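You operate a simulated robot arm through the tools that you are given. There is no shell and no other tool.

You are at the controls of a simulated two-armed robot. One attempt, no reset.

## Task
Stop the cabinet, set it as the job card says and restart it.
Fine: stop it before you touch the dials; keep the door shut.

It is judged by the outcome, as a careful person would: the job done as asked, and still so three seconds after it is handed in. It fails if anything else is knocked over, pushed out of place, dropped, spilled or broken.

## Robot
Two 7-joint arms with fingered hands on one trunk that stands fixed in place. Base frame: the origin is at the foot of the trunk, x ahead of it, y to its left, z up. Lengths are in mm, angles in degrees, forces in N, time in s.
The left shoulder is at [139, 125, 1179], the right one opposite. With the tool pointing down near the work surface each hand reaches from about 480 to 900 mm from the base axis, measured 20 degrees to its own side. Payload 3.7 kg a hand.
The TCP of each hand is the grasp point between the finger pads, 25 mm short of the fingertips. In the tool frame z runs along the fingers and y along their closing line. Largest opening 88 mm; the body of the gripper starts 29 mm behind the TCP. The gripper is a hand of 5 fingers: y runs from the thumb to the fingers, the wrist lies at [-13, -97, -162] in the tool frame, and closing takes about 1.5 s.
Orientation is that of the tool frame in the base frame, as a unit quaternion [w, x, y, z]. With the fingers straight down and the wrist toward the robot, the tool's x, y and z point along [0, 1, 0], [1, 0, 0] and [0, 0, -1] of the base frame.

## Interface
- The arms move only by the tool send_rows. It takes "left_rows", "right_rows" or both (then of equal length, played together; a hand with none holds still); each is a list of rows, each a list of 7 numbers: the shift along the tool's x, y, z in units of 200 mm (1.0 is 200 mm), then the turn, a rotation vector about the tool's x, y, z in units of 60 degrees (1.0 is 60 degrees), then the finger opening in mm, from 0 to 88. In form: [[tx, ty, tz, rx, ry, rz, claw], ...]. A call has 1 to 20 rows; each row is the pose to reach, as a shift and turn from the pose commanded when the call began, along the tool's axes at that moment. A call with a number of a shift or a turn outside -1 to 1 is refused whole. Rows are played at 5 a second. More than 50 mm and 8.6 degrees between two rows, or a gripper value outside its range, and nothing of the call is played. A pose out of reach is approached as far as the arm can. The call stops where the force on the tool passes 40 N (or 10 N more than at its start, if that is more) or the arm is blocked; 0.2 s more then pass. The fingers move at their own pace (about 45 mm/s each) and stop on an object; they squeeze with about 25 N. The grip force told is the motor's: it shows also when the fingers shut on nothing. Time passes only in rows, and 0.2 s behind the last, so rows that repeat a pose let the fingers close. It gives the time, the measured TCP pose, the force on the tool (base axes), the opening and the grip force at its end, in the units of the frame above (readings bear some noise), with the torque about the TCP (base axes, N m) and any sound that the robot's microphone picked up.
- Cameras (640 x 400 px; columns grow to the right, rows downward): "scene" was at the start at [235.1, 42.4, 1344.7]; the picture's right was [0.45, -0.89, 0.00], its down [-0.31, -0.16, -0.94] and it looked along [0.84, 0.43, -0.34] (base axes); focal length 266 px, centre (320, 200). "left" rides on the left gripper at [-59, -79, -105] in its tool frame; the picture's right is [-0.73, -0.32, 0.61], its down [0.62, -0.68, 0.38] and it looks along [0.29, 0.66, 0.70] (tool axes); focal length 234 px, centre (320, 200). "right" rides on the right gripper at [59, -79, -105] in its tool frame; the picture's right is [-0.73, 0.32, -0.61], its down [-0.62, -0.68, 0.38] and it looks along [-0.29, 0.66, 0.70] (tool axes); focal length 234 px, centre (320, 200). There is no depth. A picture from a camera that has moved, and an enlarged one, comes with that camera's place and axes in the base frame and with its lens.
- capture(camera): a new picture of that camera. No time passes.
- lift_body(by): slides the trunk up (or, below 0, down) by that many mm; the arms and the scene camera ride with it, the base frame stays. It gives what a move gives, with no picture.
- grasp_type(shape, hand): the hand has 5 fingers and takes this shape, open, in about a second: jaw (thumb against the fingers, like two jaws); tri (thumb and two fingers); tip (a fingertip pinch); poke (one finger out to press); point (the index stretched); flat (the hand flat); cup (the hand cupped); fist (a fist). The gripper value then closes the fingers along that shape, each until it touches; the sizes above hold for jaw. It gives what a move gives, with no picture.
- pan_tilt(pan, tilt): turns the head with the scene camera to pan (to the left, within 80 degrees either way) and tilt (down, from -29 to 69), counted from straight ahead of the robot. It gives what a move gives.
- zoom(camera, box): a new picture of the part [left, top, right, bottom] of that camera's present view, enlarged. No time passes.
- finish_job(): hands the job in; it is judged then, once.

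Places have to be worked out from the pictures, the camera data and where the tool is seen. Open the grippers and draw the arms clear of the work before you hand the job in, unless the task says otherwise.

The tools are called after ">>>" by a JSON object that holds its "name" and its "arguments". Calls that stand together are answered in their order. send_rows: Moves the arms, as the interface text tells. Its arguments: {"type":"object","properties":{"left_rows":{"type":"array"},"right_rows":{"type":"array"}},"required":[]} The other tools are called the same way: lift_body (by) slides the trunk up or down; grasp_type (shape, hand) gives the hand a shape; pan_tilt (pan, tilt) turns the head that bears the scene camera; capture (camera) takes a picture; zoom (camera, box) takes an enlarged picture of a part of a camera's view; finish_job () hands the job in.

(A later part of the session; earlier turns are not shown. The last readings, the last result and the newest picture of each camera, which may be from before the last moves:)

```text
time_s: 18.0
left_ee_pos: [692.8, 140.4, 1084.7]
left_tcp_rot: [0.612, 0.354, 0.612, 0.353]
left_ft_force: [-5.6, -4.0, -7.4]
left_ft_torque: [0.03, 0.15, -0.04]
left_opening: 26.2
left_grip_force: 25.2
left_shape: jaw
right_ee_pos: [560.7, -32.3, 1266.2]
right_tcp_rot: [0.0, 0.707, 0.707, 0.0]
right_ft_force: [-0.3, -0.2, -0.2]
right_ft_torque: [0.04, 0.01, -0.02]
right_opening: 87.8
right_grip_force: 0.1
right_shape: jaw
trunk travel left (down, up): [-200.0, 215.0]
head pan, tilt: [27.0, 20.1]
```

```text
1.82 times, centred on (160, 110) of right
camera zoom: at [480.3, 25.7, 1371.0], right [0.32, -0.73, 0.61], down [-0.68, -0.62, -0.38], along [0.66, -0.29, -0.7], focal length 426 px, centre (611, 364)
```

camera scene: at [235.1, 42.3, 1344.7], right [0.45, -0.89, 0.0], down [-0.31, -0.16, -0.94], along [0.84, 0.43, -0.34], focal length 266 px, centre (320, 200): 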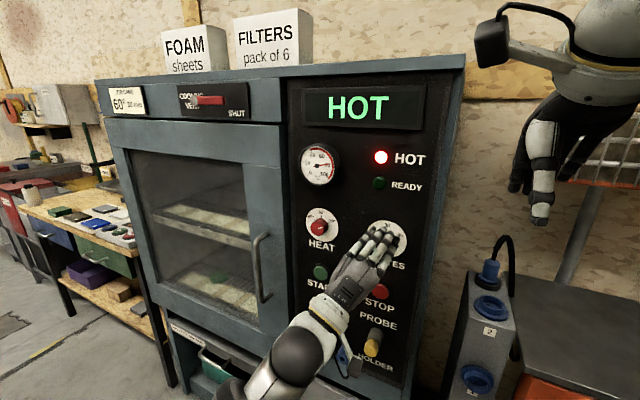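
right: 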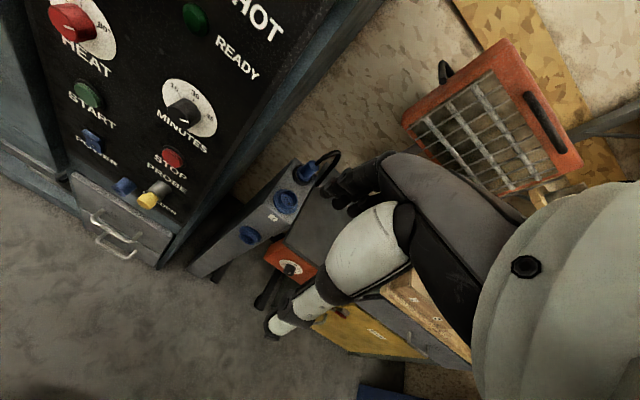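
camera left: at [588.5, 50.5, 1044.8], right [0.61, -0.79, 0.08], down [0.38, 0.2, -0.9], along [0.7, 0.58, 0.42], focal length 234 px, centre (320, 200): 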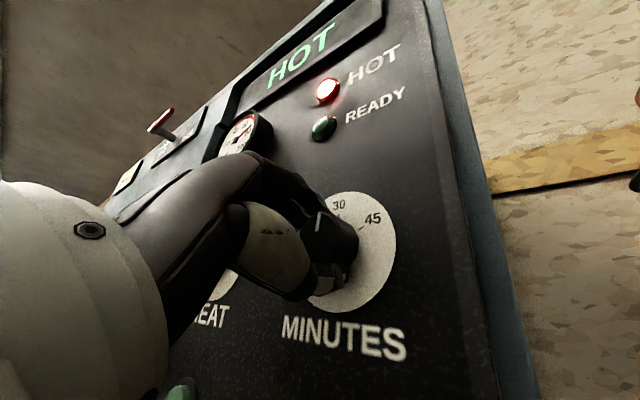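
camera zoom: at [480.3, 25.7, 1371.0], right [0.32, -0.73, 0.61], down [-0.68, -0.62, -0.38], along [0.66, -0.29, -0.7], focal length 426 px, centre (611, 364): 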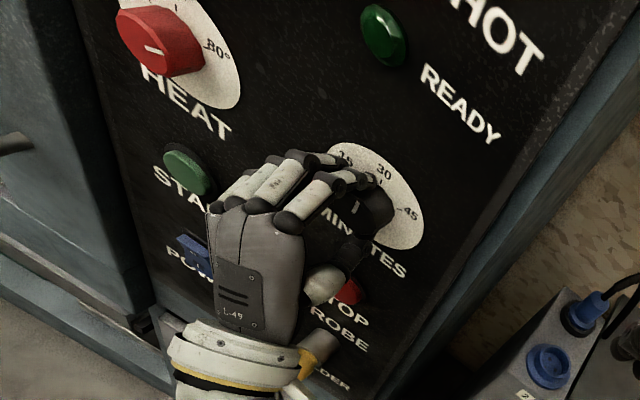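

The pointer is now near vertical. I open the hand, back straight out, and check the pointer.

>>> {"name": "send_rows", "arguments": {"left_rows": [[0, 0, 0, 0, 0, 0, 50], [0, 0, 0, 0, 0, 0, 88], [0, 0, 0, 0, 0, 0, 88], [0, 0, 0, 0, 0, 0, 88], [0, 0, 0, 0, 0, 0, 88], [0, 0, -0.1, 0, 0, 0, 88], [0, 0, -0.2, 0, 0, 0, 88], [0, 0, -0.3, 0, 0, 0, 88], [0, 0, -0.4, 0, 0, 0, 88]]}}

>>> {"name": "zoom", "arguments": {"camera": "scene", "box": [330, 200, 430, 300]}}

>>> {"name": "capture", "arguments": {"camera": "left"}}

>>> {"name": "zoom", "arguments": {"camera": "right", "box": [60, 0, 260, 220]}}

```text
time_s: 20.0
left_ee_pos: [611.3, 141.0, 1085.3]
left_tcp_rot: [0.612, 0.353, 0.612, 0.354]
left_ft_force: [-0.6, -0.2, 0.0]
left_ft_torque: [-0.02, -0.01, 0.0]
left_opening: 87.4
left_grip_force: 0.0
left_shape: jaw
right_ee_pos: [559.6, -31.9, 1267.8]
right_tcp_rot: [-0.001, 0.707, 0.707, 0.0]
right_ft_force: [0.1, 0.3, 0.1]
right_ft_torque: [0.0, 0.03, 0.0]
right_opening: 87.1
right_grip_force: 0.0
right_shape: jaw
trunk travel left (down, up): [-200.0, 215.0]
head pan, tilt: [27.0, 20.1]
```

```text
4.00 times, centred on (380, 250) of scene
camera zoom: at [234.8, 42.4, 1344.8], right [0.45, -0.89, 0.0], down [-0.31, -0.16, -0.94], along [0.84, 0.43, -0.34], focal length 1062 px, centre (80, 0)
```

zoom: 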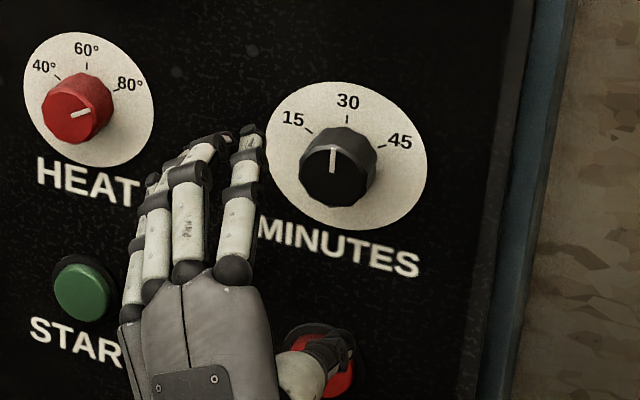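

```text
taken
camera left: at [507.8, 50.7, 1046.0], right [0.61, -0.79, 0.08], down [0.38, 0.2, -0.9], along [0.7, 0.58, 0.42], focal length 234 px, centre (320, 200)
```

left: 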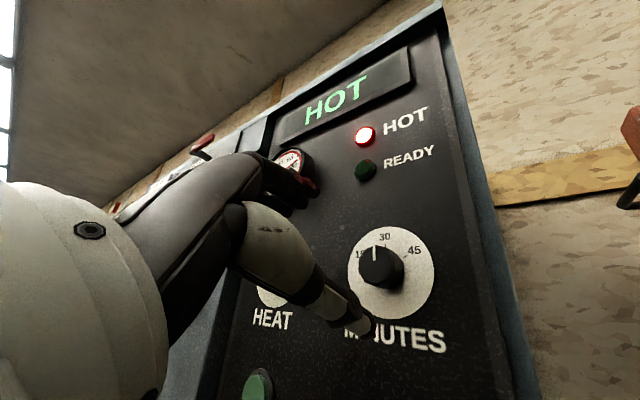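

```text
1.82 times, centred on (160, 110) of right
camera zoom: at [479.9, 25.9, 1371.3], right [0.32, -0.73, 0.61], down [-0.68, -0.62, -0.38], along [0.66, -0.29, -0.7], focal length 426 px, centre (611, 364)
```

zoom: 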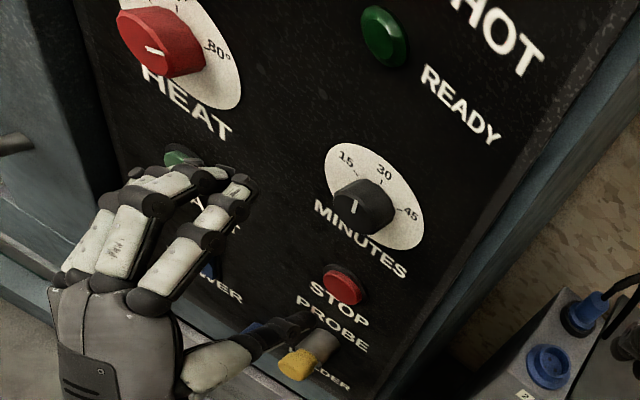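

The pointer looks close to 30 but maybe a few degrees past it. I zoom tightly to measure.

>>> {"name": "zoom", "arguments": {"camera": "scene", "box": [360, 215, 410, 265]}}

>>> {"name": "zoom", "arguments": {"camera": "left", "box": [340, 220, 440, 325]}}

>>> {"name": "zoom", "arguments": {"camera": "right", "box": [155, 70, 225, 140]}}

```text
8.00 times, centred on (385, 240) of scene
camera zoom: at [234.8, 42.4, 1344.8], right [0.45, -0.89, 0.0], down [-0.31, -0.16, -0.94], along [0.84, 0.43, -0.34], focal length 2124 px, centre (-200, -120)
```

zoom: 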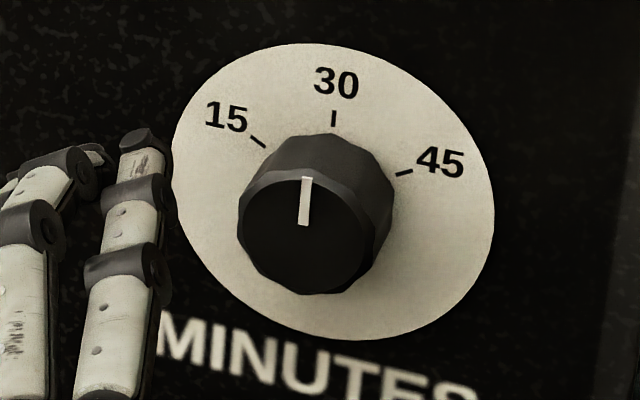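

```text
3.81 times, centred on (390, 272) of left
camera zoom: at [507.8, 50.7, 1046.0], right [0.61, -0.79, 0.08], down [0.38, 0.2, -0.9], along [0.7, 0.58, 0.42], focal length 892 px, centre (53, -76)
```

zoom: 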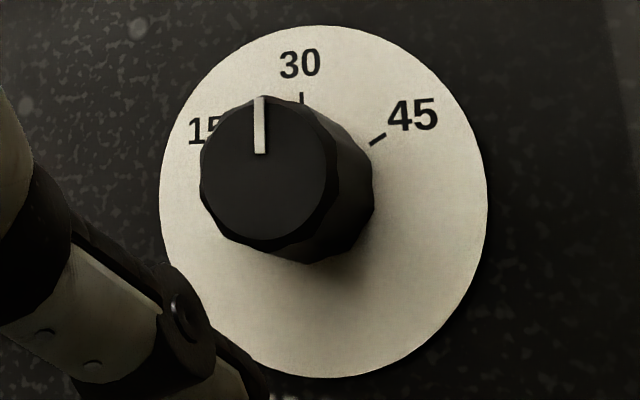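

```text
5.71 times, centred on (190, 105) of right
camera zoom: at [479.9, 25.9, 1371.3], right [0.32, -0.73, 0.61], down [-0.68, -0.62, -0.38], along [0.66, -0.29, -0.7], focal length 1338 px, centre (1063, 743)
```

zoom: 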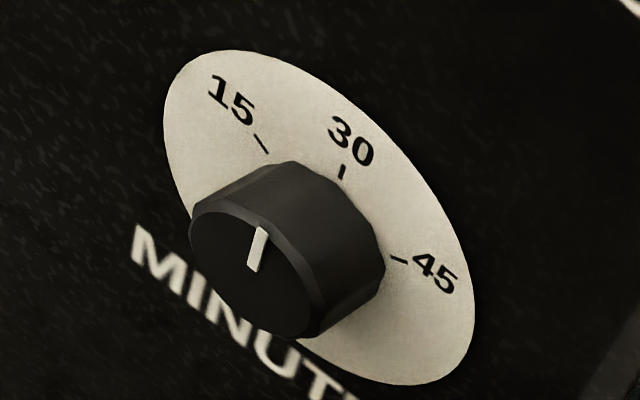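

MINUTES reads 30 in all three views. Next I move the left hand over in front of HEAT (axis about y=285.5, z=1086) and turn it back to +30°.

>>> {"name": "send_rows", "arguments": {"left_rows": [[0.0623, 0.0366, 0.007, 0, 0, 0.1, 88], [0.1246, 0.0732, 0.014, 0, 0, 0.2, 88], [0.1869, 0.1098, 0.021, 0, 0, 0.3, 88], [0.2492, 0.1464, 0.028, 0, 0, 0.4, 88], [0.3115, 0.183, 0.035, 0, 0, 0.5, 88], [0.3738, 0.2196, 0.042, 0, 0, 0.6, 88], [0.4361, 0.2562, 0.049, 0, 0, 0.7, 88], [0.4984, 0.2928, 0.056, 0, 0, 0.8, 88], [0.5607, 0.3294, 0.063, 0, 0, 0.9, 88], [0.623, 0.366, 0.07, 0, 0, 1.0, 88]]}}

>>> {"name": "capture", "arguments": {"camera": "left"}}

>>> {"name": "zoom", "arguments": {"camera": "left", "box": [290, 190, 450, 350]}}

>>> {"name": "capture", "arguments": {"camera": "scene"}}

```text
time_s: 22.2
left_ee_pos: [628.3, 285.0, 1083.8]
left_tcp_rot: [0.353, 0.613, 0.353, 0.613]
left_ft_force: [0.3, -0.5, -0.5]
left_ft_torque: [0.01, 0.01, -0.01]
left_opening: 87.8
left_grip_force: 0.0
left_shape: jaw
right_ee_pos: [559.5, -32.4, 1265.9]
right_tcp_rot: [0.0, 0.707, 0.708, 0.0]
right_ft_force: [0.0, 0.1, 0.2]
right_ft_torque: [-0.02, 0.03, 0.01]
right_opening: 87.6
right_grip_force: 0.1
right_shape: jaw
trunk travel left (down, up): [-200.0, 215.0]
head pan, tilt: [27.0, 20.1]
```

```text
taken
camera left: at [524.0, 274.6, 986.2], right [0.61, -0.47, -0.64], down [0.38, 0.88, -0.28], along [0.7, -0.08, 0.71], focal length 234 px, centre (320, 200)
```

left: 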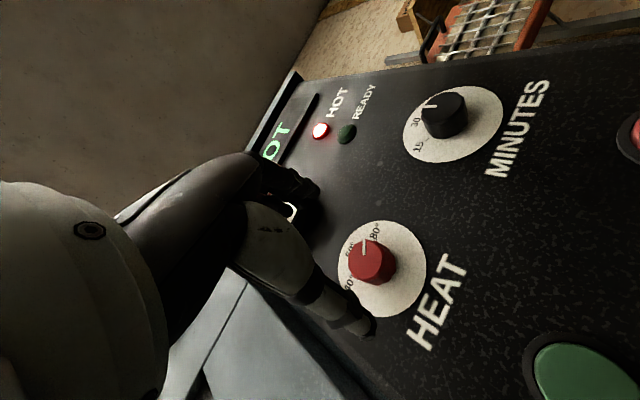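

```text
2.50 times, centred on (370, 270) of left
camera zoom: at [524.0, 274.6, 986.2], right [0.61, -0.47, -0.64], down [0.38, 0.88, -0.28], along [0.7, -0.08, 0.71], focal length 585 px, centre (195, 25)
```

zoom: 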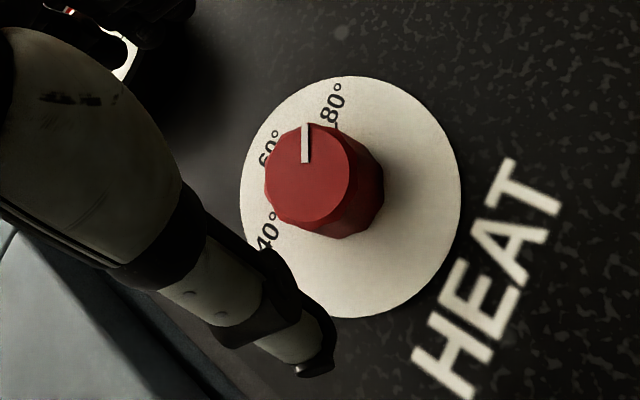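

```text
taken
camera scene: at [234.9, 42.6, 1344.8], right [0.45, -0.89, 0.0], down [-0.31, -0.16, -0.94], along [0.84, 0.43, -0.34], focal length 266 px, centre (320, 200)
```

scene: 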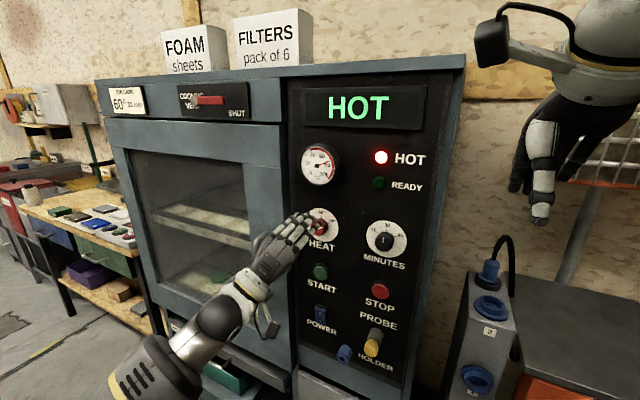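

HEAT's face centre reads [699,286,1084], matching the hand axis within 2 mm, and its pointer is at the same angle the MINUTES pointer had. I move in and close on it.

>>> {"name": "send_rows", "arguments": {"left_rows": [[0.005, -0.001, 0.05, 0, 0, 0, 88], [0.01, -0.003, 0.1, 0, 0, 0, 88], [0.01, -0.003, 0.16, 0, 0, 0, 88], [0.01, -0.003, 0.22, 0, 0, 0, 88], [0.01, -0.003, 0.27, 0, 0, 0, 88], [0.01, -0.003, 0.318, 0, 0, 0, 88], [0.01, -0.003, 0.318, 0, 0, 0, 60], [0.01, -0.003, 0.318, 0, 0, 0, 40], [0.01, -0.003, 0.318, 0, 0, 0, 20], [0.01, -0.003, 0.318, 0, 0, 0, 10], [0.01, -0.003, 0.318, 0, 0, 0, 10], [0.01, -0.003, 0.318, 0, 0, 0, 10], [0.01, -0.003, 0.318, 0, 0, 0, 10]]}}

>>> {"name": "zoom", "arguments": {"camera": "left", "box": [260, 150, 440, 350]}}

>>> {"name": "zoom", "arguments": {"camera": "scene", "box": [270, 180, 370, 280]}}

```text
time_s: 25.0
left_ee_pos: [690.7, 288.7, 1084.6]
left_tcp_rot: [0.354, 0.612, 0.355, 0.612]
left_ft_force: [0.3, 2.7, -1.9]
left_ft_torque: [-0.04, -0.01, 0.06]
left_opening: 25.9
left_grip_force: 24.4
left_shape: jaw
right_ee_pos: [560.0, -31.5, 1266.0]
right_tcp_rot: [-0.001, 0.707, 0.707, 0.0]
right_ft_force: [0.2, -0.2, -0.2]
right_ft_torque: [0.02, 0.03, 0.01]
right_opening: 87.7
right_grip_force: 0.1
right_shape: jaw
trunk travel left (down, up): [-200.0, 215.0]
head pan, tilt: [27.0, 20.1]
```

```text
2.00 times, centred on (350, 250) of left
camera zoom: at [586.0, 277.6, 988.3], right [0.61, -0.47, -0.64], down [0.38, 0.88, -0.28], along [0.7, -0.08, 0.71], focal length 468 px, centre (260, 100)
```

zoom: 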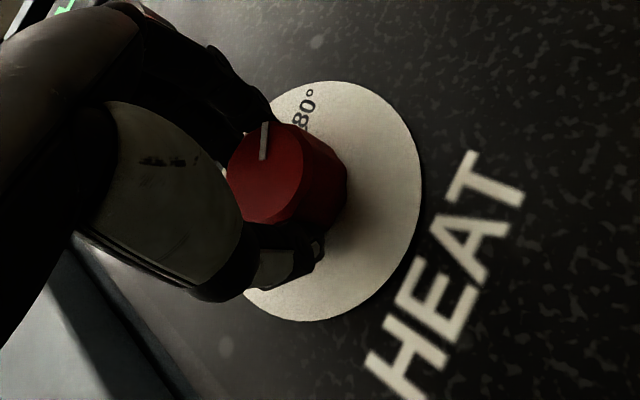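

```text
4.00 times, centred on (320, 230) of scene
camera zoom: at [235.4, 42.9, 1344.6], right [0.45, -0.89, 0.0], down [-0.31, -0.16, -0.94], along [0.84, 0.43, -0.34], focal length 1062 px, centre (320, 80)
```

zoom: 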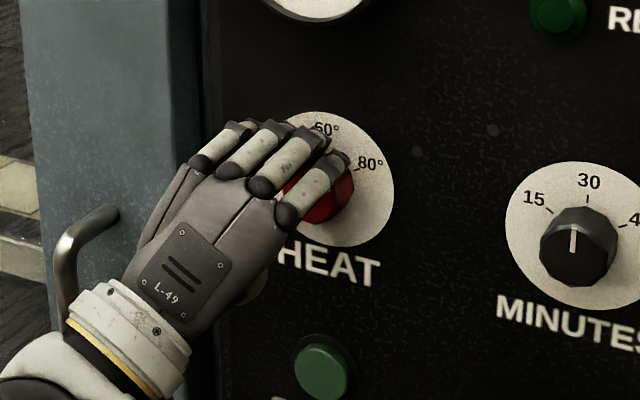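

HEAT is gripped at 25.9 mm with 24 N. I turn it -60° toward 60°.

>>> {"name": "send_rows", "arguments": {"left_rows": [[0, 0, 0, 0, 0, -0.1, 10], [0, 0, 0, 0, 0, -0.2, 10], [0, 0, 0, 0, 0, -0.3, 10], [0, 0, 0, 0, 0, -0.4, 10], [0, 0, 0, 0, 0, -0.5, 10], [0, 0, 0, 0, 0, -0.6, 10], [0, 0, 0, 0, 0, -0.7, 10], [0, 0, 0, 0, 0, -0.8, 10], [0, 0, 0, 0, 0, -0.9, 10], [0, 0, 0, 0, 0, -1.0, 10]]}}

>>> {"name": "capture", "arguments": {"camera": "left"}}

>>> {"name": "zoom", "arguments": {"camera": "scene", "box": [270, 180, 370, 280]}}

```text
time_s: 27.2
left_ee_pos: [690.7, 287.6, 1086.4]
left_tcp_rot: [0.613, 0.353, 0.613, 0.352]
left_ft_force: [-6.7, -5.7, -10.7]
left_ft_torque: [0.01, 0.18, -0.1]
left_opening: 25.3
left_grip_force: 25.0
left_shape: jaw
right_ee_pos: [559.6, -33.7, 1265.7]
right_tcp_rot: [-0.001, 0.707, 0.707, -0.001]
right_ft_force: [-0.1, -0.1, 0.6]
right_ft_torque: [-0.01, 0.02, -0.03]
right_opening: 87.6
right_grip_force: 0.0
right_shape: jaw
trunk travel left (down, up): [-200.0, 215.0]
head pan, tilt: [27.0, 20.1]
```

```text
taken
camera left: at [587.0, 197.6, 1047.1], right [0.61, -0.79, 0.08], down [0.38, 0.2, -0.9], along [0.7, 0.58, 0.42], focal length 234 px, centre (320, 200)
```

left: 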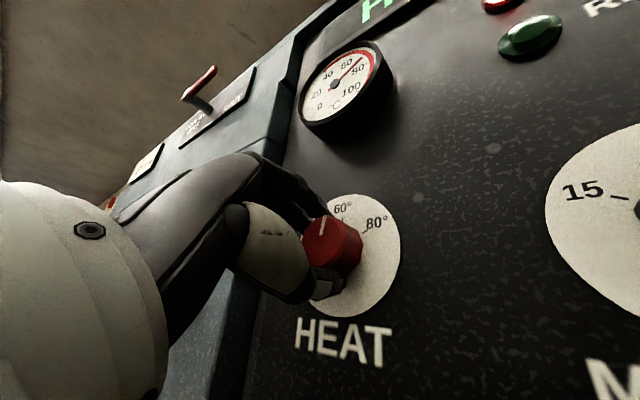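

```text
4.00 times, centred on (320, 230) of scene
camera zoom: at [235.4, 42.0, 1344.6], right [0.45, -0.89, 0.0], down [-0.31, -0.16, -0.94], along [0.84, 0.43, -0.34], focal length 1062 px, centre (320, 80)
```

zoom: 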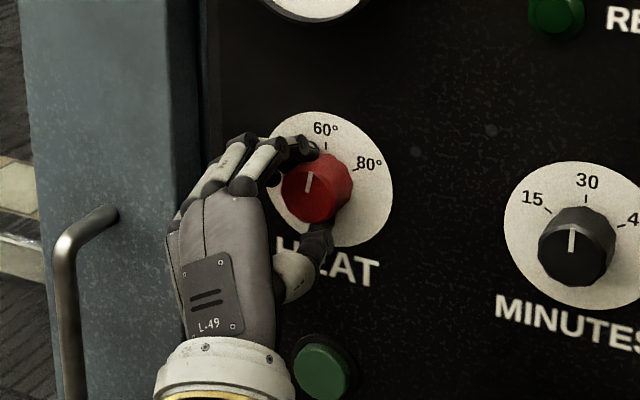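

The pointer has swung to about 60°. I release, back out and measure it.

>>> {"name": "send_rows", "arguments": {"left_rows": [[0, 0, 0, 0, 0, 0, 50], [0, 0, 0, 0, 0, 0, 88], [0, 0, 0, 0, 0, 0, 88], [0, 0, 0, 0, 0, 0, 88], [0, 0, 0, 0, 0, 0, 88], [0, 0, -0.1, 0, 0, 0, 88], [0, 0, -0.2, 0, 0, 0, 88], [0, 0, -0.3, 0, 0, 0, 88], [0, 0, -0.4, 0, 0, 0, 88]]}}

>>> {"name": "zoom", "arguments": {"camera": "scene", "box": [295, 200, 345, 250]}}

>>> {"name": "capture", "arguments": {"camera": "left"}}

>>> {"name": "zoom", "arguments": {"camera": "scene", "box": [280, 70, 460, 270]}}

>>> {"name": "zoom", "arguments": {"camera": "scene", "box": [170, 75, 260, 130]}}

```text
time_s: 29.2
left_ee_pos: [611.1, 284.8, 1086.4]
left_tcp_rot: [0.612, 0.354, 0.612, 0.354]
left_ft_force: [0.4, 0.3, -0.2]
left_ft_torque: [-0.01, 0.02, 0.03]
left_opening: 87.6
left_grip_force: 0.0
left_shape: jaw
right_ee_pos: [560.0, -31.8, 1266.6]
right_tcp_rot: [0.0, 0.707, 0.707, 0.001]
right_ft_force: [-0.2, 0.4, 0.2]
right_ft_torque: [0.04, 0.03, -0.04]
right_opening: 87.8
right_grip_force: 0.0
right_shape: jaw
trunk travel left (down, up): [-200.0, 215.0]
head pan, tilt: [27.0, 20.1]
```

```text
8.00 times, centred on (320, 225) of scene
camera zoom: at [234.8, 42.3, 1344.8], right [0.45, -0.89, 0.0], down [-0.31, -0.16, -0.94], along [0.84, 0.43, -0.34], focal length 2124 px, centre (320, 0)
```

zoom: 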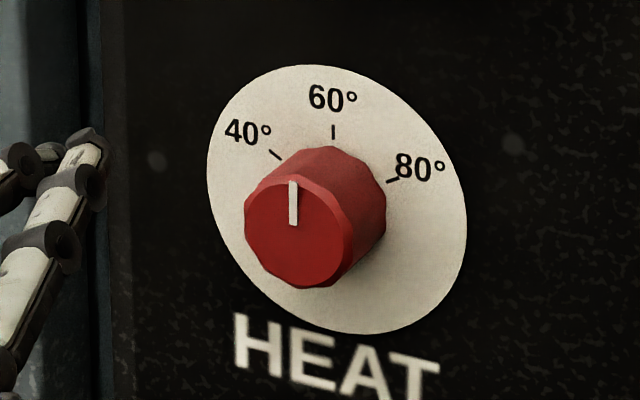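

```text
taken
camera left: at [505.1, 195.1, 1046.7], right [0.61, -0.79, 0.08], down [0.38, 0.2, -0.9], along [0.7, 0.58, 0.42], focal length 234 px, centre (320, 200)
```

left: 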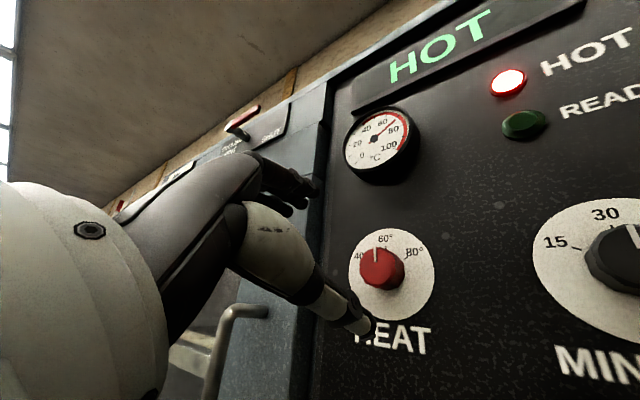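

```text
2.00 times, centred on (370, 170) of scene
camera zoom: at [234.8, 42.3, 1344.8], right [0.45, -0.89, 0.0], down [-0.31, -0.16, -0.94], along [0.84, 0.43, -0.34], focal length 531 px, centre (220, 260)
```

zoom: 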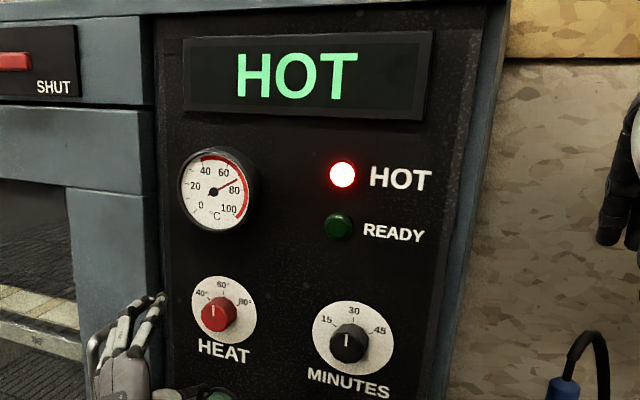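

```text
7.11 times, centred on (215, 102) of scene
camera zoom: at [234.8, 42.3, 1344.8], right [0.45, -0.89, 0.0], down [-0.31, -0.16, -0.94], along [0.84, 0.43, -0.34], focal length 1888 px, centre (1067, 893)
```

zoom: 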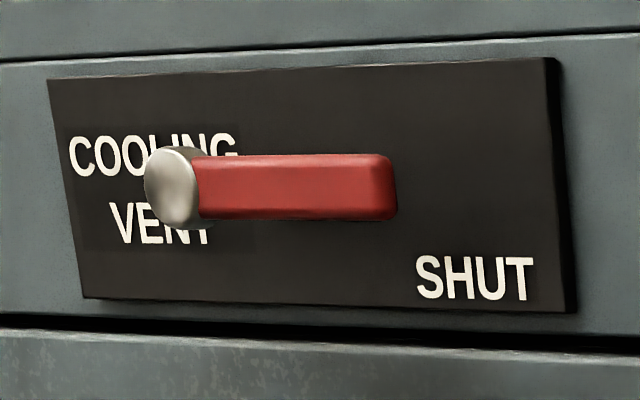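

HEAT reads 60° and MINUTES 30, and the gauge is falling. While it cools I move the left hand, rotated upright, in front of START at a safe distance.

>>> {"name": "send_rows", "arguments": {"left_rows": [[0.06, -0.0886, 0, 0, 0, 0.083, 88], [0.12, -0.177, 0, 0, 0, 0.166, 88], [0.18, -0.266, 0, 0, 0, 0.25, 88], [0.239, -0.3545, 0, 0, 0, 0.333, 88], [0.299, -0.443, 0, 0, 0, 0.416, 88], [0.359, -0.5317, 0, 0, 0, 0.5, 88]]}}

>>> {"name": "grasp_type", "arguments": {"hand": "left", "shape": "poke"}}

>>> {"name": "capture", "arguments": {"camera": "scene"}}

>>> {"name": "capture", "arguments": {"camera": "left"}}

>>> {"name": "zoom", "arguments": {"camera": "scene", "box": [290, 130, 430, 220]}}

```text
time_s: 30.6
left_ee_pos: [610.7, 296.9, 957.0]
left_tcp_rot: [0.5, 0.501, 0.499, 0.5]
left_ft_force: [0.1, 0.2, 0.6]
left_ft_torque: [0.02, 0.0, -0.01]
left_opening: 87.5
left_grip_force: 0.1
left_shape: jaw
right_ee_pos: [559.6, -31.4, 1265.9]
right_tcp_rot: [-0.001, 0.707, 0.707, 0.0]
right_ft_force: [-0.8, 0.2, -0.1]
right_ft_torque: [-0.01, -0.01, -0.03]
right_opening: 87.6
right_grip_force: 0.1
right_shape: jaw
trunk travel left (down, up): [-200.0, 215.0]
head pan, tilt: [27.0, 20.1]
```

```text
time_s: 31.5
left_ee_pos: [610.2, 297.2, 957.8]
left_tcp_rot: [0.501, 0.5, 0.5, 0.499]
left_ft_force: [0.2, -0.1, 0.1]
left_ft_torque: [-0.04, 0.02, 0.02]
left_opening: 0.0
left_grip_force: 0.0
left_shape: poke
right_ee_pos: [558.8, -32.3, 1266.3]
right_tcp_rot: [-0.001, 0.707, 0.707, 0.0]
right_ft_force: [0.4, -0.1, 0.4]
right_ft_torque: [-0.01, 0.02, 0.0]
right_opening: 87.6
right_grip_force: 0.1
right_shape: jaw
trunk travel left (down, up): [-200.0, 215.0]
head pan, tilt: [27.0, 20.1]
```

```text
taken
camera scene: at [235.1, 42.3, 1344.7], right [0.45, -0.89, 0.0], down [-0.31, -0.16, -0.94], along [0.84, 0.43, -0.34], focal length 266 px, centre (320, 200)
```

scene: 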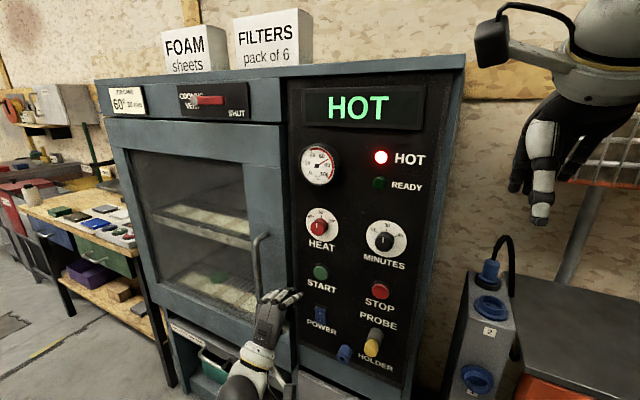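

```text
taken
camera left: at [505.8, 238.9, 878.0], right [0.61, -0.73, -0.32], down [0.38, 0.62, -0.68], along [0.7, 0.29, 0.66], focal length 234 px, centre (320, 200)
```

left: 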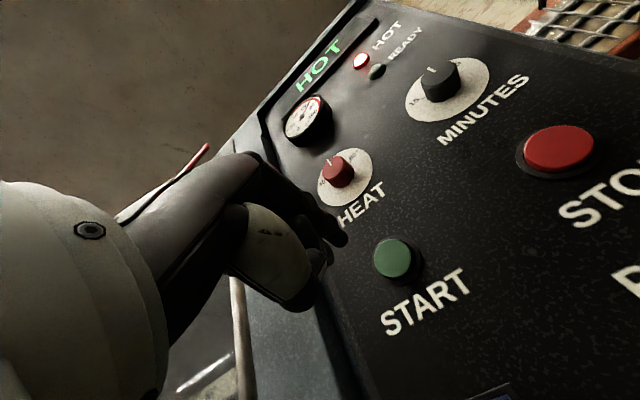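

```text
4.44 times, centred on (360, 175) of scene
camera zoom: at [235.1, 42.3, 1344.7], right [0.45, -0.89, 0.0], down [-0.31, -0.16, -0.94], along [0.84, 0.43, -0.34], focal length 1180 px, centre (142, 311)
```

zoom: 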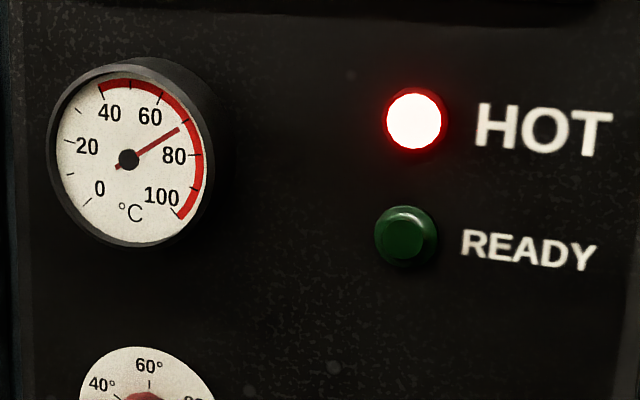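

The gauge reads about 72, its red arc starts at 40, and the HOT lamp is still lit. I hold for 4 s to measure the cooling rate.

>>> {"name": "send_rows", "arguments": {"left_rows": [[0, 0, 0, 0, 0, 0, 0], [0, 0, 0, 0, 0, 0, 0], [0, 0, 0, 0, 0, 0, 0], [0, 0, 0, 0, 0, 0, 0], [0, 0, 0, 0, 0, 0, 0], [0, 0, 0, 0, 0, 0, 0], [0, 0, 0, 0, 0, 0, 0], [0, 0, 0, 0, 0, 0, 0], [0, 0, 0, 0, 0, 0, 0], [0, 0, 0, 0, 0, 0, 0], [0, 0, 0, 0, 0, 0, 0], [0, 0, 0, 0, 0, 0, 0], [0, 0, 0, 0, 0, 0, 0], [0, 0, 0, 0, 0, 0, 0], [0, 0, 0, 0, 0, 0, 0], [0, 0, 0, 0, 0, 0, 0], [0, 0, 0, 0, 0, 0, 0], [0, 0, 0, 0, 0, 0, 0], [0, 0, 0, 0, 0, 0, 0], [0, 0, 0, 0, 0, 0, 0]]}}

>>> {"name": "zoom", "arguments": {"camera": "scene", "box": [290, 70, 430, 220]}}

>>> {"name": "zoom", "arguments": {"camera": "scene", "box": [295, 140, 345, 190]}}

```text
time_s: 35.7
left_ee_pos: [610.9, 297.5, 957.1]
left_tcp_rot: [0.5, 0.499, 0.501, 0.5]
left_ft_force: [-0.1, 0.5, -0.9]
left_ft_torque: [0.04, 0.01, -0.04]
left_opening: 0.0
left_grip_force: 0.0
left_shape: poke
right_ee_pos: [559.3, -32.1, 1266.1]
right_tcp_rot: [0.0, 0.707, 0.708, -0.001]
right_ft_force: [-0.9, 0.3, -0.2]
right_ft_torque: [0.0, -0.03, 0.02]
right_opening: 87.6
right_grip_force: 0.0
right_shape: jaw
trunk travel left (down, up): [-200.0, 215.0]
head pan, tilt: [27.0, 20.1]
```

```text
2.67 times, centred on (360, 145) of scene
camera zoom: at [235.1, 42.4, 1344.7], right [0.45, -0.89, 0.0], down [-0.31, -0.16, -0.94], along [0.84, 0.43, -0.34], focal length 708 px, centre (213, 347)
```

zoom: 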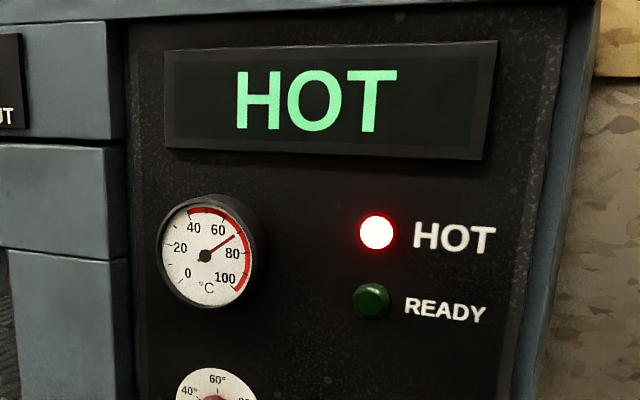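

```text
8.00 times, centred on (320, 165) of scene
camera zoom: at [235.1, 42.4, 1344.7], right [0.45, -0.89, 0.0], down [-0.31, -0.16, -0.94], along [0.84, 0.43, -0.34], focal length 2124 px, centre (320, 480)
```

zoom: 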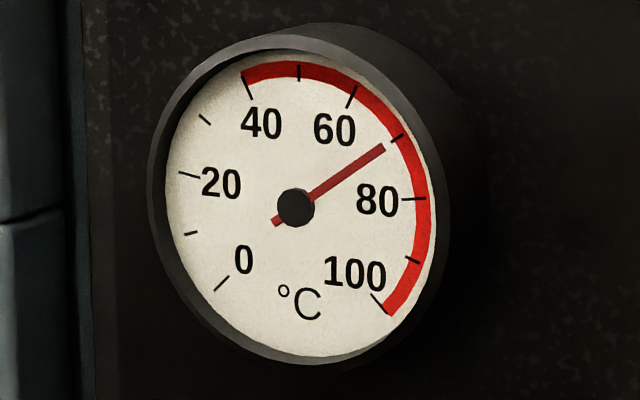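

The needle reads 70 at 35.7 s, so the cabinet cools about 0.35°/s with the vent shut. Waiting is safer than touching the vent lever, so I hold still for about 25 s and check the lamps again.

>>> {"name": "send_rows", "arguments": {"left_rows": [[0, 0, 0, 0, 0, 0, 0], [0, 0, 0, 0, 0, 0, 0], [0, 0, 0, 0, 0, 0, 0], [0, 0, 0, 0, 0, 0, 0], [0, 0, 0, 0, 0, 0, 0], [0, 0, 0, 0, 0, 0, 0], [0, 0, 0, 0, 0, 0, 0], [0, 0, 0, 0, 0, 0, 0], [0, 0, 0, 0, 0, 0, 0], [0, 0, 0, 0, 0, 0, 0], [0, 0, 0, 0, 0, 0, 0], [0, 0, 0, 0, 0, 0, 0], [0, 0, 0, 0, 0, 0, 0], [0, 0, 0, 0, 0, 0, 0], [0, 0, 0, 0, 0, 0, 0], [0, 0, 0, 0, 0, 0, 0], [0, 0, 0, 0, 0, 0, 0], [0, 0, 0, 0, 0, 0, 0], [0, 0, 0, 0, 0, 0, 0], [0, 0, 0, 0, 0, 0, 0]]}}

>>> {"name": "send_rows", "arguments": {"left_rows": [[0, 0, 0, 0, 0, 0, 0], [0, 0, 0, 0, 0, 0, 0], [0, 0, 0, 0, 0, 0, 0], [0, 0, 0, 0, 0, 0, 0], [0, 0, 0, 0, 0, 0, 0], [0, 0, 0, 0, 0, 0, 0], [0, 0, 0, 0, 0, 0, 0], [0, 0, 0, 0, 0, 0, 0], [0, 0, 0, 0, 0, 0, 0], [0, 0, 0, 0, 0, 0, 0], [0, 0, 0, 0, 0, 0, 0], [0, 0, 0, 0, 0, 0, 0], [0, 0, 0, 0, 0, 0, 0], [0, 0, 0, 0, 0, 0, 0], [0, 0, 0, 0, 0, 0, 0], [0, 0, 0, 0, 0, 0, 0], [0, 0, 0, 0, 0, 0, 0], [0, 0, 0, 0, 0, 0, 0], [0, 0, 0, 0, 0, 0, 0], [0, 0, 0, 0, 0, 0, 0]]}}

>>> {"name": "send_rows", "arguments": {"left_rows": [[0, 0, 0, 0, 0, 0, 0], [0, 0, 0, 0, 0, 0, 0], [0, 0, 0, 0, 0, 0, 0], [0, 0, 0, 0, 0, 0, 0], [0, 0, 0, 0, 0, 0, 0], [0, 0, 0, 0, 0, 0, 0], [0, 0, 0, 0, 0, 0, 0], [0, 0, 0, 0, 0, 0, 0], [0, 0, 0, 0, 0, 0, 0], [0, 0, 0, 0, 0, 0, 0], [0, 0, 0, 0, 0, 0, 0], [0, 0, 0, 0, 0, 0, 0], [0, 0, 0, 0, 0, 0, 0], [0, 0, 0, 0, 0, 0, 0], [0, 0, 0, 0, 0, 0, 0], [0, 0, 0, 0, 0, 0, 0], [0, 0, 0, 0, 0, 0, 0], [0, 0, 0, 0, 0, 0, 0], [0, 0, 0, 0, 0, 0, 0], [0, 0, 0, 0, 0, 0, 0]]}}

>>> {"name": "send_rows", "arguments": {"left_rows": [[0, 0, 0, 0, 0, 0, 0], [0, 0, 0, 0, 0, 0, 0], [0, 0, 0, 0, 0, 0, 0], [0, 0, 0, 0, 0, 0, 0], [0, 0, 0, 0, 0, 0, 0], [0, 0, 0, 0, 0, 0, 0], [0, 0, 0, 0, 0, 0, 0], [0, 0, 0, 0, 0, 0, 0], [0, 0, 0, 0, 0, 0, 0], [0, 0, 0, 0, 0, 0, 0], [0, 0, 0, 0, 0, 0, 0], [0, 0, 0, 0, 0, 0, 0], [0, 0, 0, 0, 0, 0, 0], [0, 0, 0, 0, 0, 0, 0], [0, 0, 0, 0, 0, 0, 0], [0, 0, 0, 0, 0, 0, 0], [0, 0, 0, 0, 0, 0, 0], [0, 0, 0, 0, 0, 0, 0], [0, 0, 0, 0, 0, 0, 0], [0, 0, 0, 0, 0, 0, 0]]}}

>>> {"name": "send_rows", "arguments": {"left_rows": [[0, 0, 0, 0, 0, 0, 0], [0, 0, 0, 0, 0, 0, 0], [0, 0, 0, 0, 0, 0, 0], [0, 0, 0, 0, 0, 0, 0], [0, 0, 0, 0, 0, 0, 0], [0, 0, 0, 0, 0, 0, 0], [0, 0, 0, 0, 0, 0, 0], [0, 0, 0, 0, 0, 0, 0], [0, 0, 0, 0, 0, 0, 0], [0, 0, 0, 0, 0, 0, 0], [0, 0, 0, 0, 0, 0, 0], [0, 0, 0, 0, 0, 0, 0], [0, 0, 0, 0, 0, 0, 0], [0, 0, 0, 0, 0, 0, 0], [0, 0, 0, 0, 0, 0, 0], [0, 0, 0, 0, 0, 0, 0], [0, 0, 0, 0, 0, 0, 0], [0, 0, 0, 0, 0, 0, 0], [0, 0, 0, 0, 0, 0, 0], [0, 0, 0, 0, 0, 0, 0]]}}

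>>> {"name": "send_rows", "arguments": {"left_rows": [[0, 0, 0, 0, 0, 0, 0], [0, 0, 0, 0, 0, 0, 0], [0, 0, 0, 0, 0, 0, 0], [0, 0, 0, 0, 0, 0, 0], [0, 0, 0, 0, 0, 0, 0], [0, 0, 0, 0, 0, 0, 0], [0, 0, 0, 0, 0, 0, 0], [0, 0, 0, 0, 0, 0, 0], [0, 0, 0, 0, 0, 0, 0], [0, 0, 0, 0, 0, 0, 0], [0, 0, 0, 0, 0, 0, 0], [0, 0, 0, 0, 0, 0, 0], [0, 0, 0, 0, 0, 0, 0], [0, 0, 0, 0, 0, 0, 0], [0, 0, 0, 0, 0, 0, 0], [0, 0, 0, 0, 0, 0, 0], [0, 0, 0, 0, 0, 0, 0], [0, 0, 0, 0, 0, 0, 0], [0, 0, 0, 0, 0, 0, 0], [0, 0, 0, 0, 0, 0, 0]]}}

>>> {"name": "zoom", "arguments": {"camera": "scene", "box": [290, 70, 430, 220]}}

>>> {"name": "zoom", "arguments": {"camera": "scene", "box": [295, 140, 345, 190]}}

```text
time_s: 39.9
left_ee_pos: [610.3, 297.3, 956.0]
left_tcp_rot: [0.5, 0.5, 0.5, 0.5]
left_ft_force: [-1.1, -0.3, 0.6]
left_ft_torque: [0.02, 0.0, -0.01]
left_opening: 0.0
left_grip_force: 0.2
left_shape: poke
right_ee_pos: [559.8, -31.7, 1266.7]
right_tcp_rot: [0.0, 0.706, 0.708, 0.0]
right_ft_force: [-0.4, -0.7, 0.3]
right_ft_torque: [0.02, 0.02, 0.0]
right_opening: 87.3
right_grip_force: 0.0
right_shape: jaw
trunk travel left (down, up): [-200.0, 215.0]
head pan, tilt: [27.0, 20.1]
```

```text
time_s: 44.1
left_ee_pos: [610.4, 297.8, 957.0]
left_tcp_rot: [0.5, 0.5, 0.5, 0.5]
left_ft_force: [0.4, 0.5, 0.3]
left_ft_torque: [-0.02, 0.01, -0.03]
left_opening: 0.0
left_grip_force: 0.2
left_shape: poke
right_ee_pos: [558.7, -31.4, 1266.3]
right_tcp_rot: [-0.001, 0.707, 0.707, 0.0]
right_ft_force: [0.2, 0.9, 0.7]
right_ft_torque: [-0.01, 0.0, -0.01]
right_opening: 87.5
right_grip_force: 0.1
right_shape: jaw
trunk travel left (down, up): [-200.0, 215.0]
head pan, tilt: [27.0, 20.1]
```

```text
time_s: 48.3
left_ee_pos: [609.4, 297.1, 956.9]
left_tcp_rot: [0.5, 0.5, 0.5, 0.5]
left_ft_force: [0.7, 0.2, 1.4]
left_ft_torque: [0.01, -0.01, 0.0]
left_opening: 0.1
left_grip_force: 0.0
left_shape: poke
right_ee_pos: [559.6, -32.4, 1266.3]
right_tcp_rot: [0.0, 0.707, 0.707, 0.0]
right_ft_force: [0.0, -0.4, 0.0]
right_ft_torque: [-0.04, 0.0, 0.04]
right_opening: 87.6
right_grip_force: 0.0
right_shape: jaw
trunk travel left (down, up): [-200.0, 215.0]
head pan, tilt: [27.0, 20.1]
```

```text
time_s: 52.5
left_ee_pos: [610.3, 297.9, 955.7]
left_tcp_rot: [0.5, 0.501, 0.499, 0.5]
left_ft_force: [0.5, -0.4, -0.4]
left_ft_torque: [-0.01, -0.02, 0.0]
left_opening: 0.0
left_grip_force: 0.0
left_shape: poke
right_ee_pos: [559.3, -31.6, 1265.3]
right_tcp_rot: [0.0, 0.707, 0.707, 0.0]
right_ft_force: [0.1, 0.2, 0.2]
right_ft_torque: [0.02, -0.01, 0.02]
right_opening: 87.9
right_grip_force: 0.0
right_shape: jaw
trunk travel left (down, up): [-200.0, 215.0]
head pan, tilt: [27.0, 20.1]
```

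```text
time_s: 56.7
left_ee_pos: [610.8, 297.9, 958.2]
left_tcp_rot: [0.5, 0.5, 0.5, 0.5]
left_ft_force: [-0.4, 0.8, -0.7]
left_ft_torque: [0.02, 0.01, -0.04]
left_opening: 0.0
left_grip_force: 0.1
left_shape: poke
right_ee_pos: [559.2, -31.9, 1266.5]
right_tcp_rot: [-0.001, 0.707, 0.707, 0.0]
right_ft_force: [0.1, 0.4, -0.3]
right_ft_torque: [0.02, 0.01, 0.01]
right_opening: 87.6
right_grip_force: 0.0
right_shape: jaw
trunk travel left (down, up): [-200.0, 215.0]
head pan, tilt: [27.0, 20.1]
```

```text
time_s: 60.9
left_ee_pos: [611.5, 298.1, 956.6]
left_tcp_rot: [0.5, 0.5, 0.5, 0.5]
left_ft_force: [-0.1, 1.0, -0.3]
left_ft_torque: [0.02, 0.0, -0.01]
left_opening: 0.1
left_grip_force: 0.1
left_shape: poke
right_ee_pos: [560.4, -31.6, 1265.6]
right_tcp_rot: [0.0, 0.707, 0.707, 0.0]
right_ft_force: [-0.4, 0.1, -0.6]
right_ft_torque: [0.01, 0.01, -0.03]
right_opening: 87.8
right_grip_force: 0.1
right_shape: jaw
trunk travel left (down, up): [-200.0, 215.0]
head pan, tilt: [27.0, 20.1]
```

```text
2.67 times, centred on (360, 145) of scene
camera zoom: at [235.1, 42.4, 1344.7], right [0.45, -0.89, 0.0], down [-0.31, -0.16, -0.94], along [0.84, 0.43, -0.34], focal length 708 px, centre (213, 347)
```

zoom: 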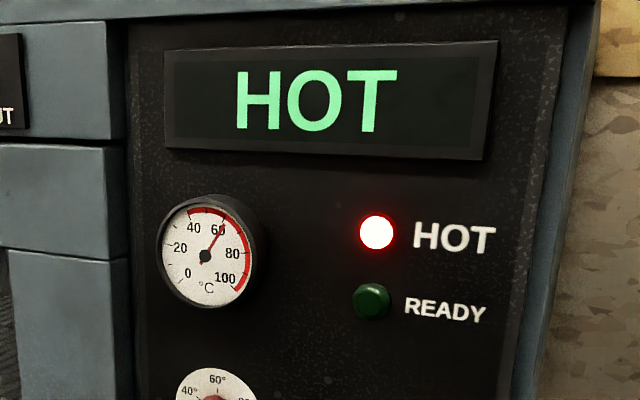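

```text
8.00 times, centred on (320, 165) of scene
camera zoom: at [235.1, 42.4, 1344.7], right [0.45, -0.89, 0.0], down [-0.31, -0.16, -0.94], along [0.84, 0.43, -0.34], focal length 2124 px, centre (320, 480)
```

zoom: 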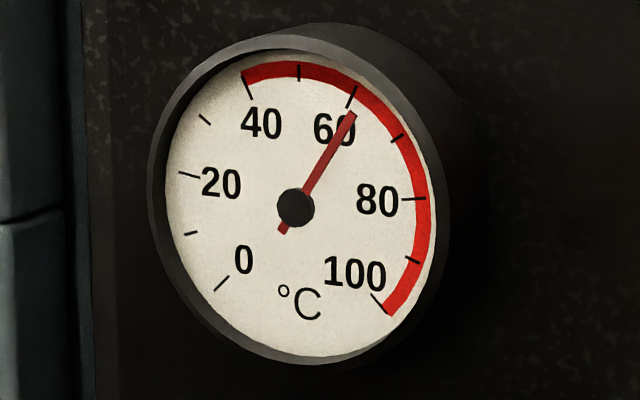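

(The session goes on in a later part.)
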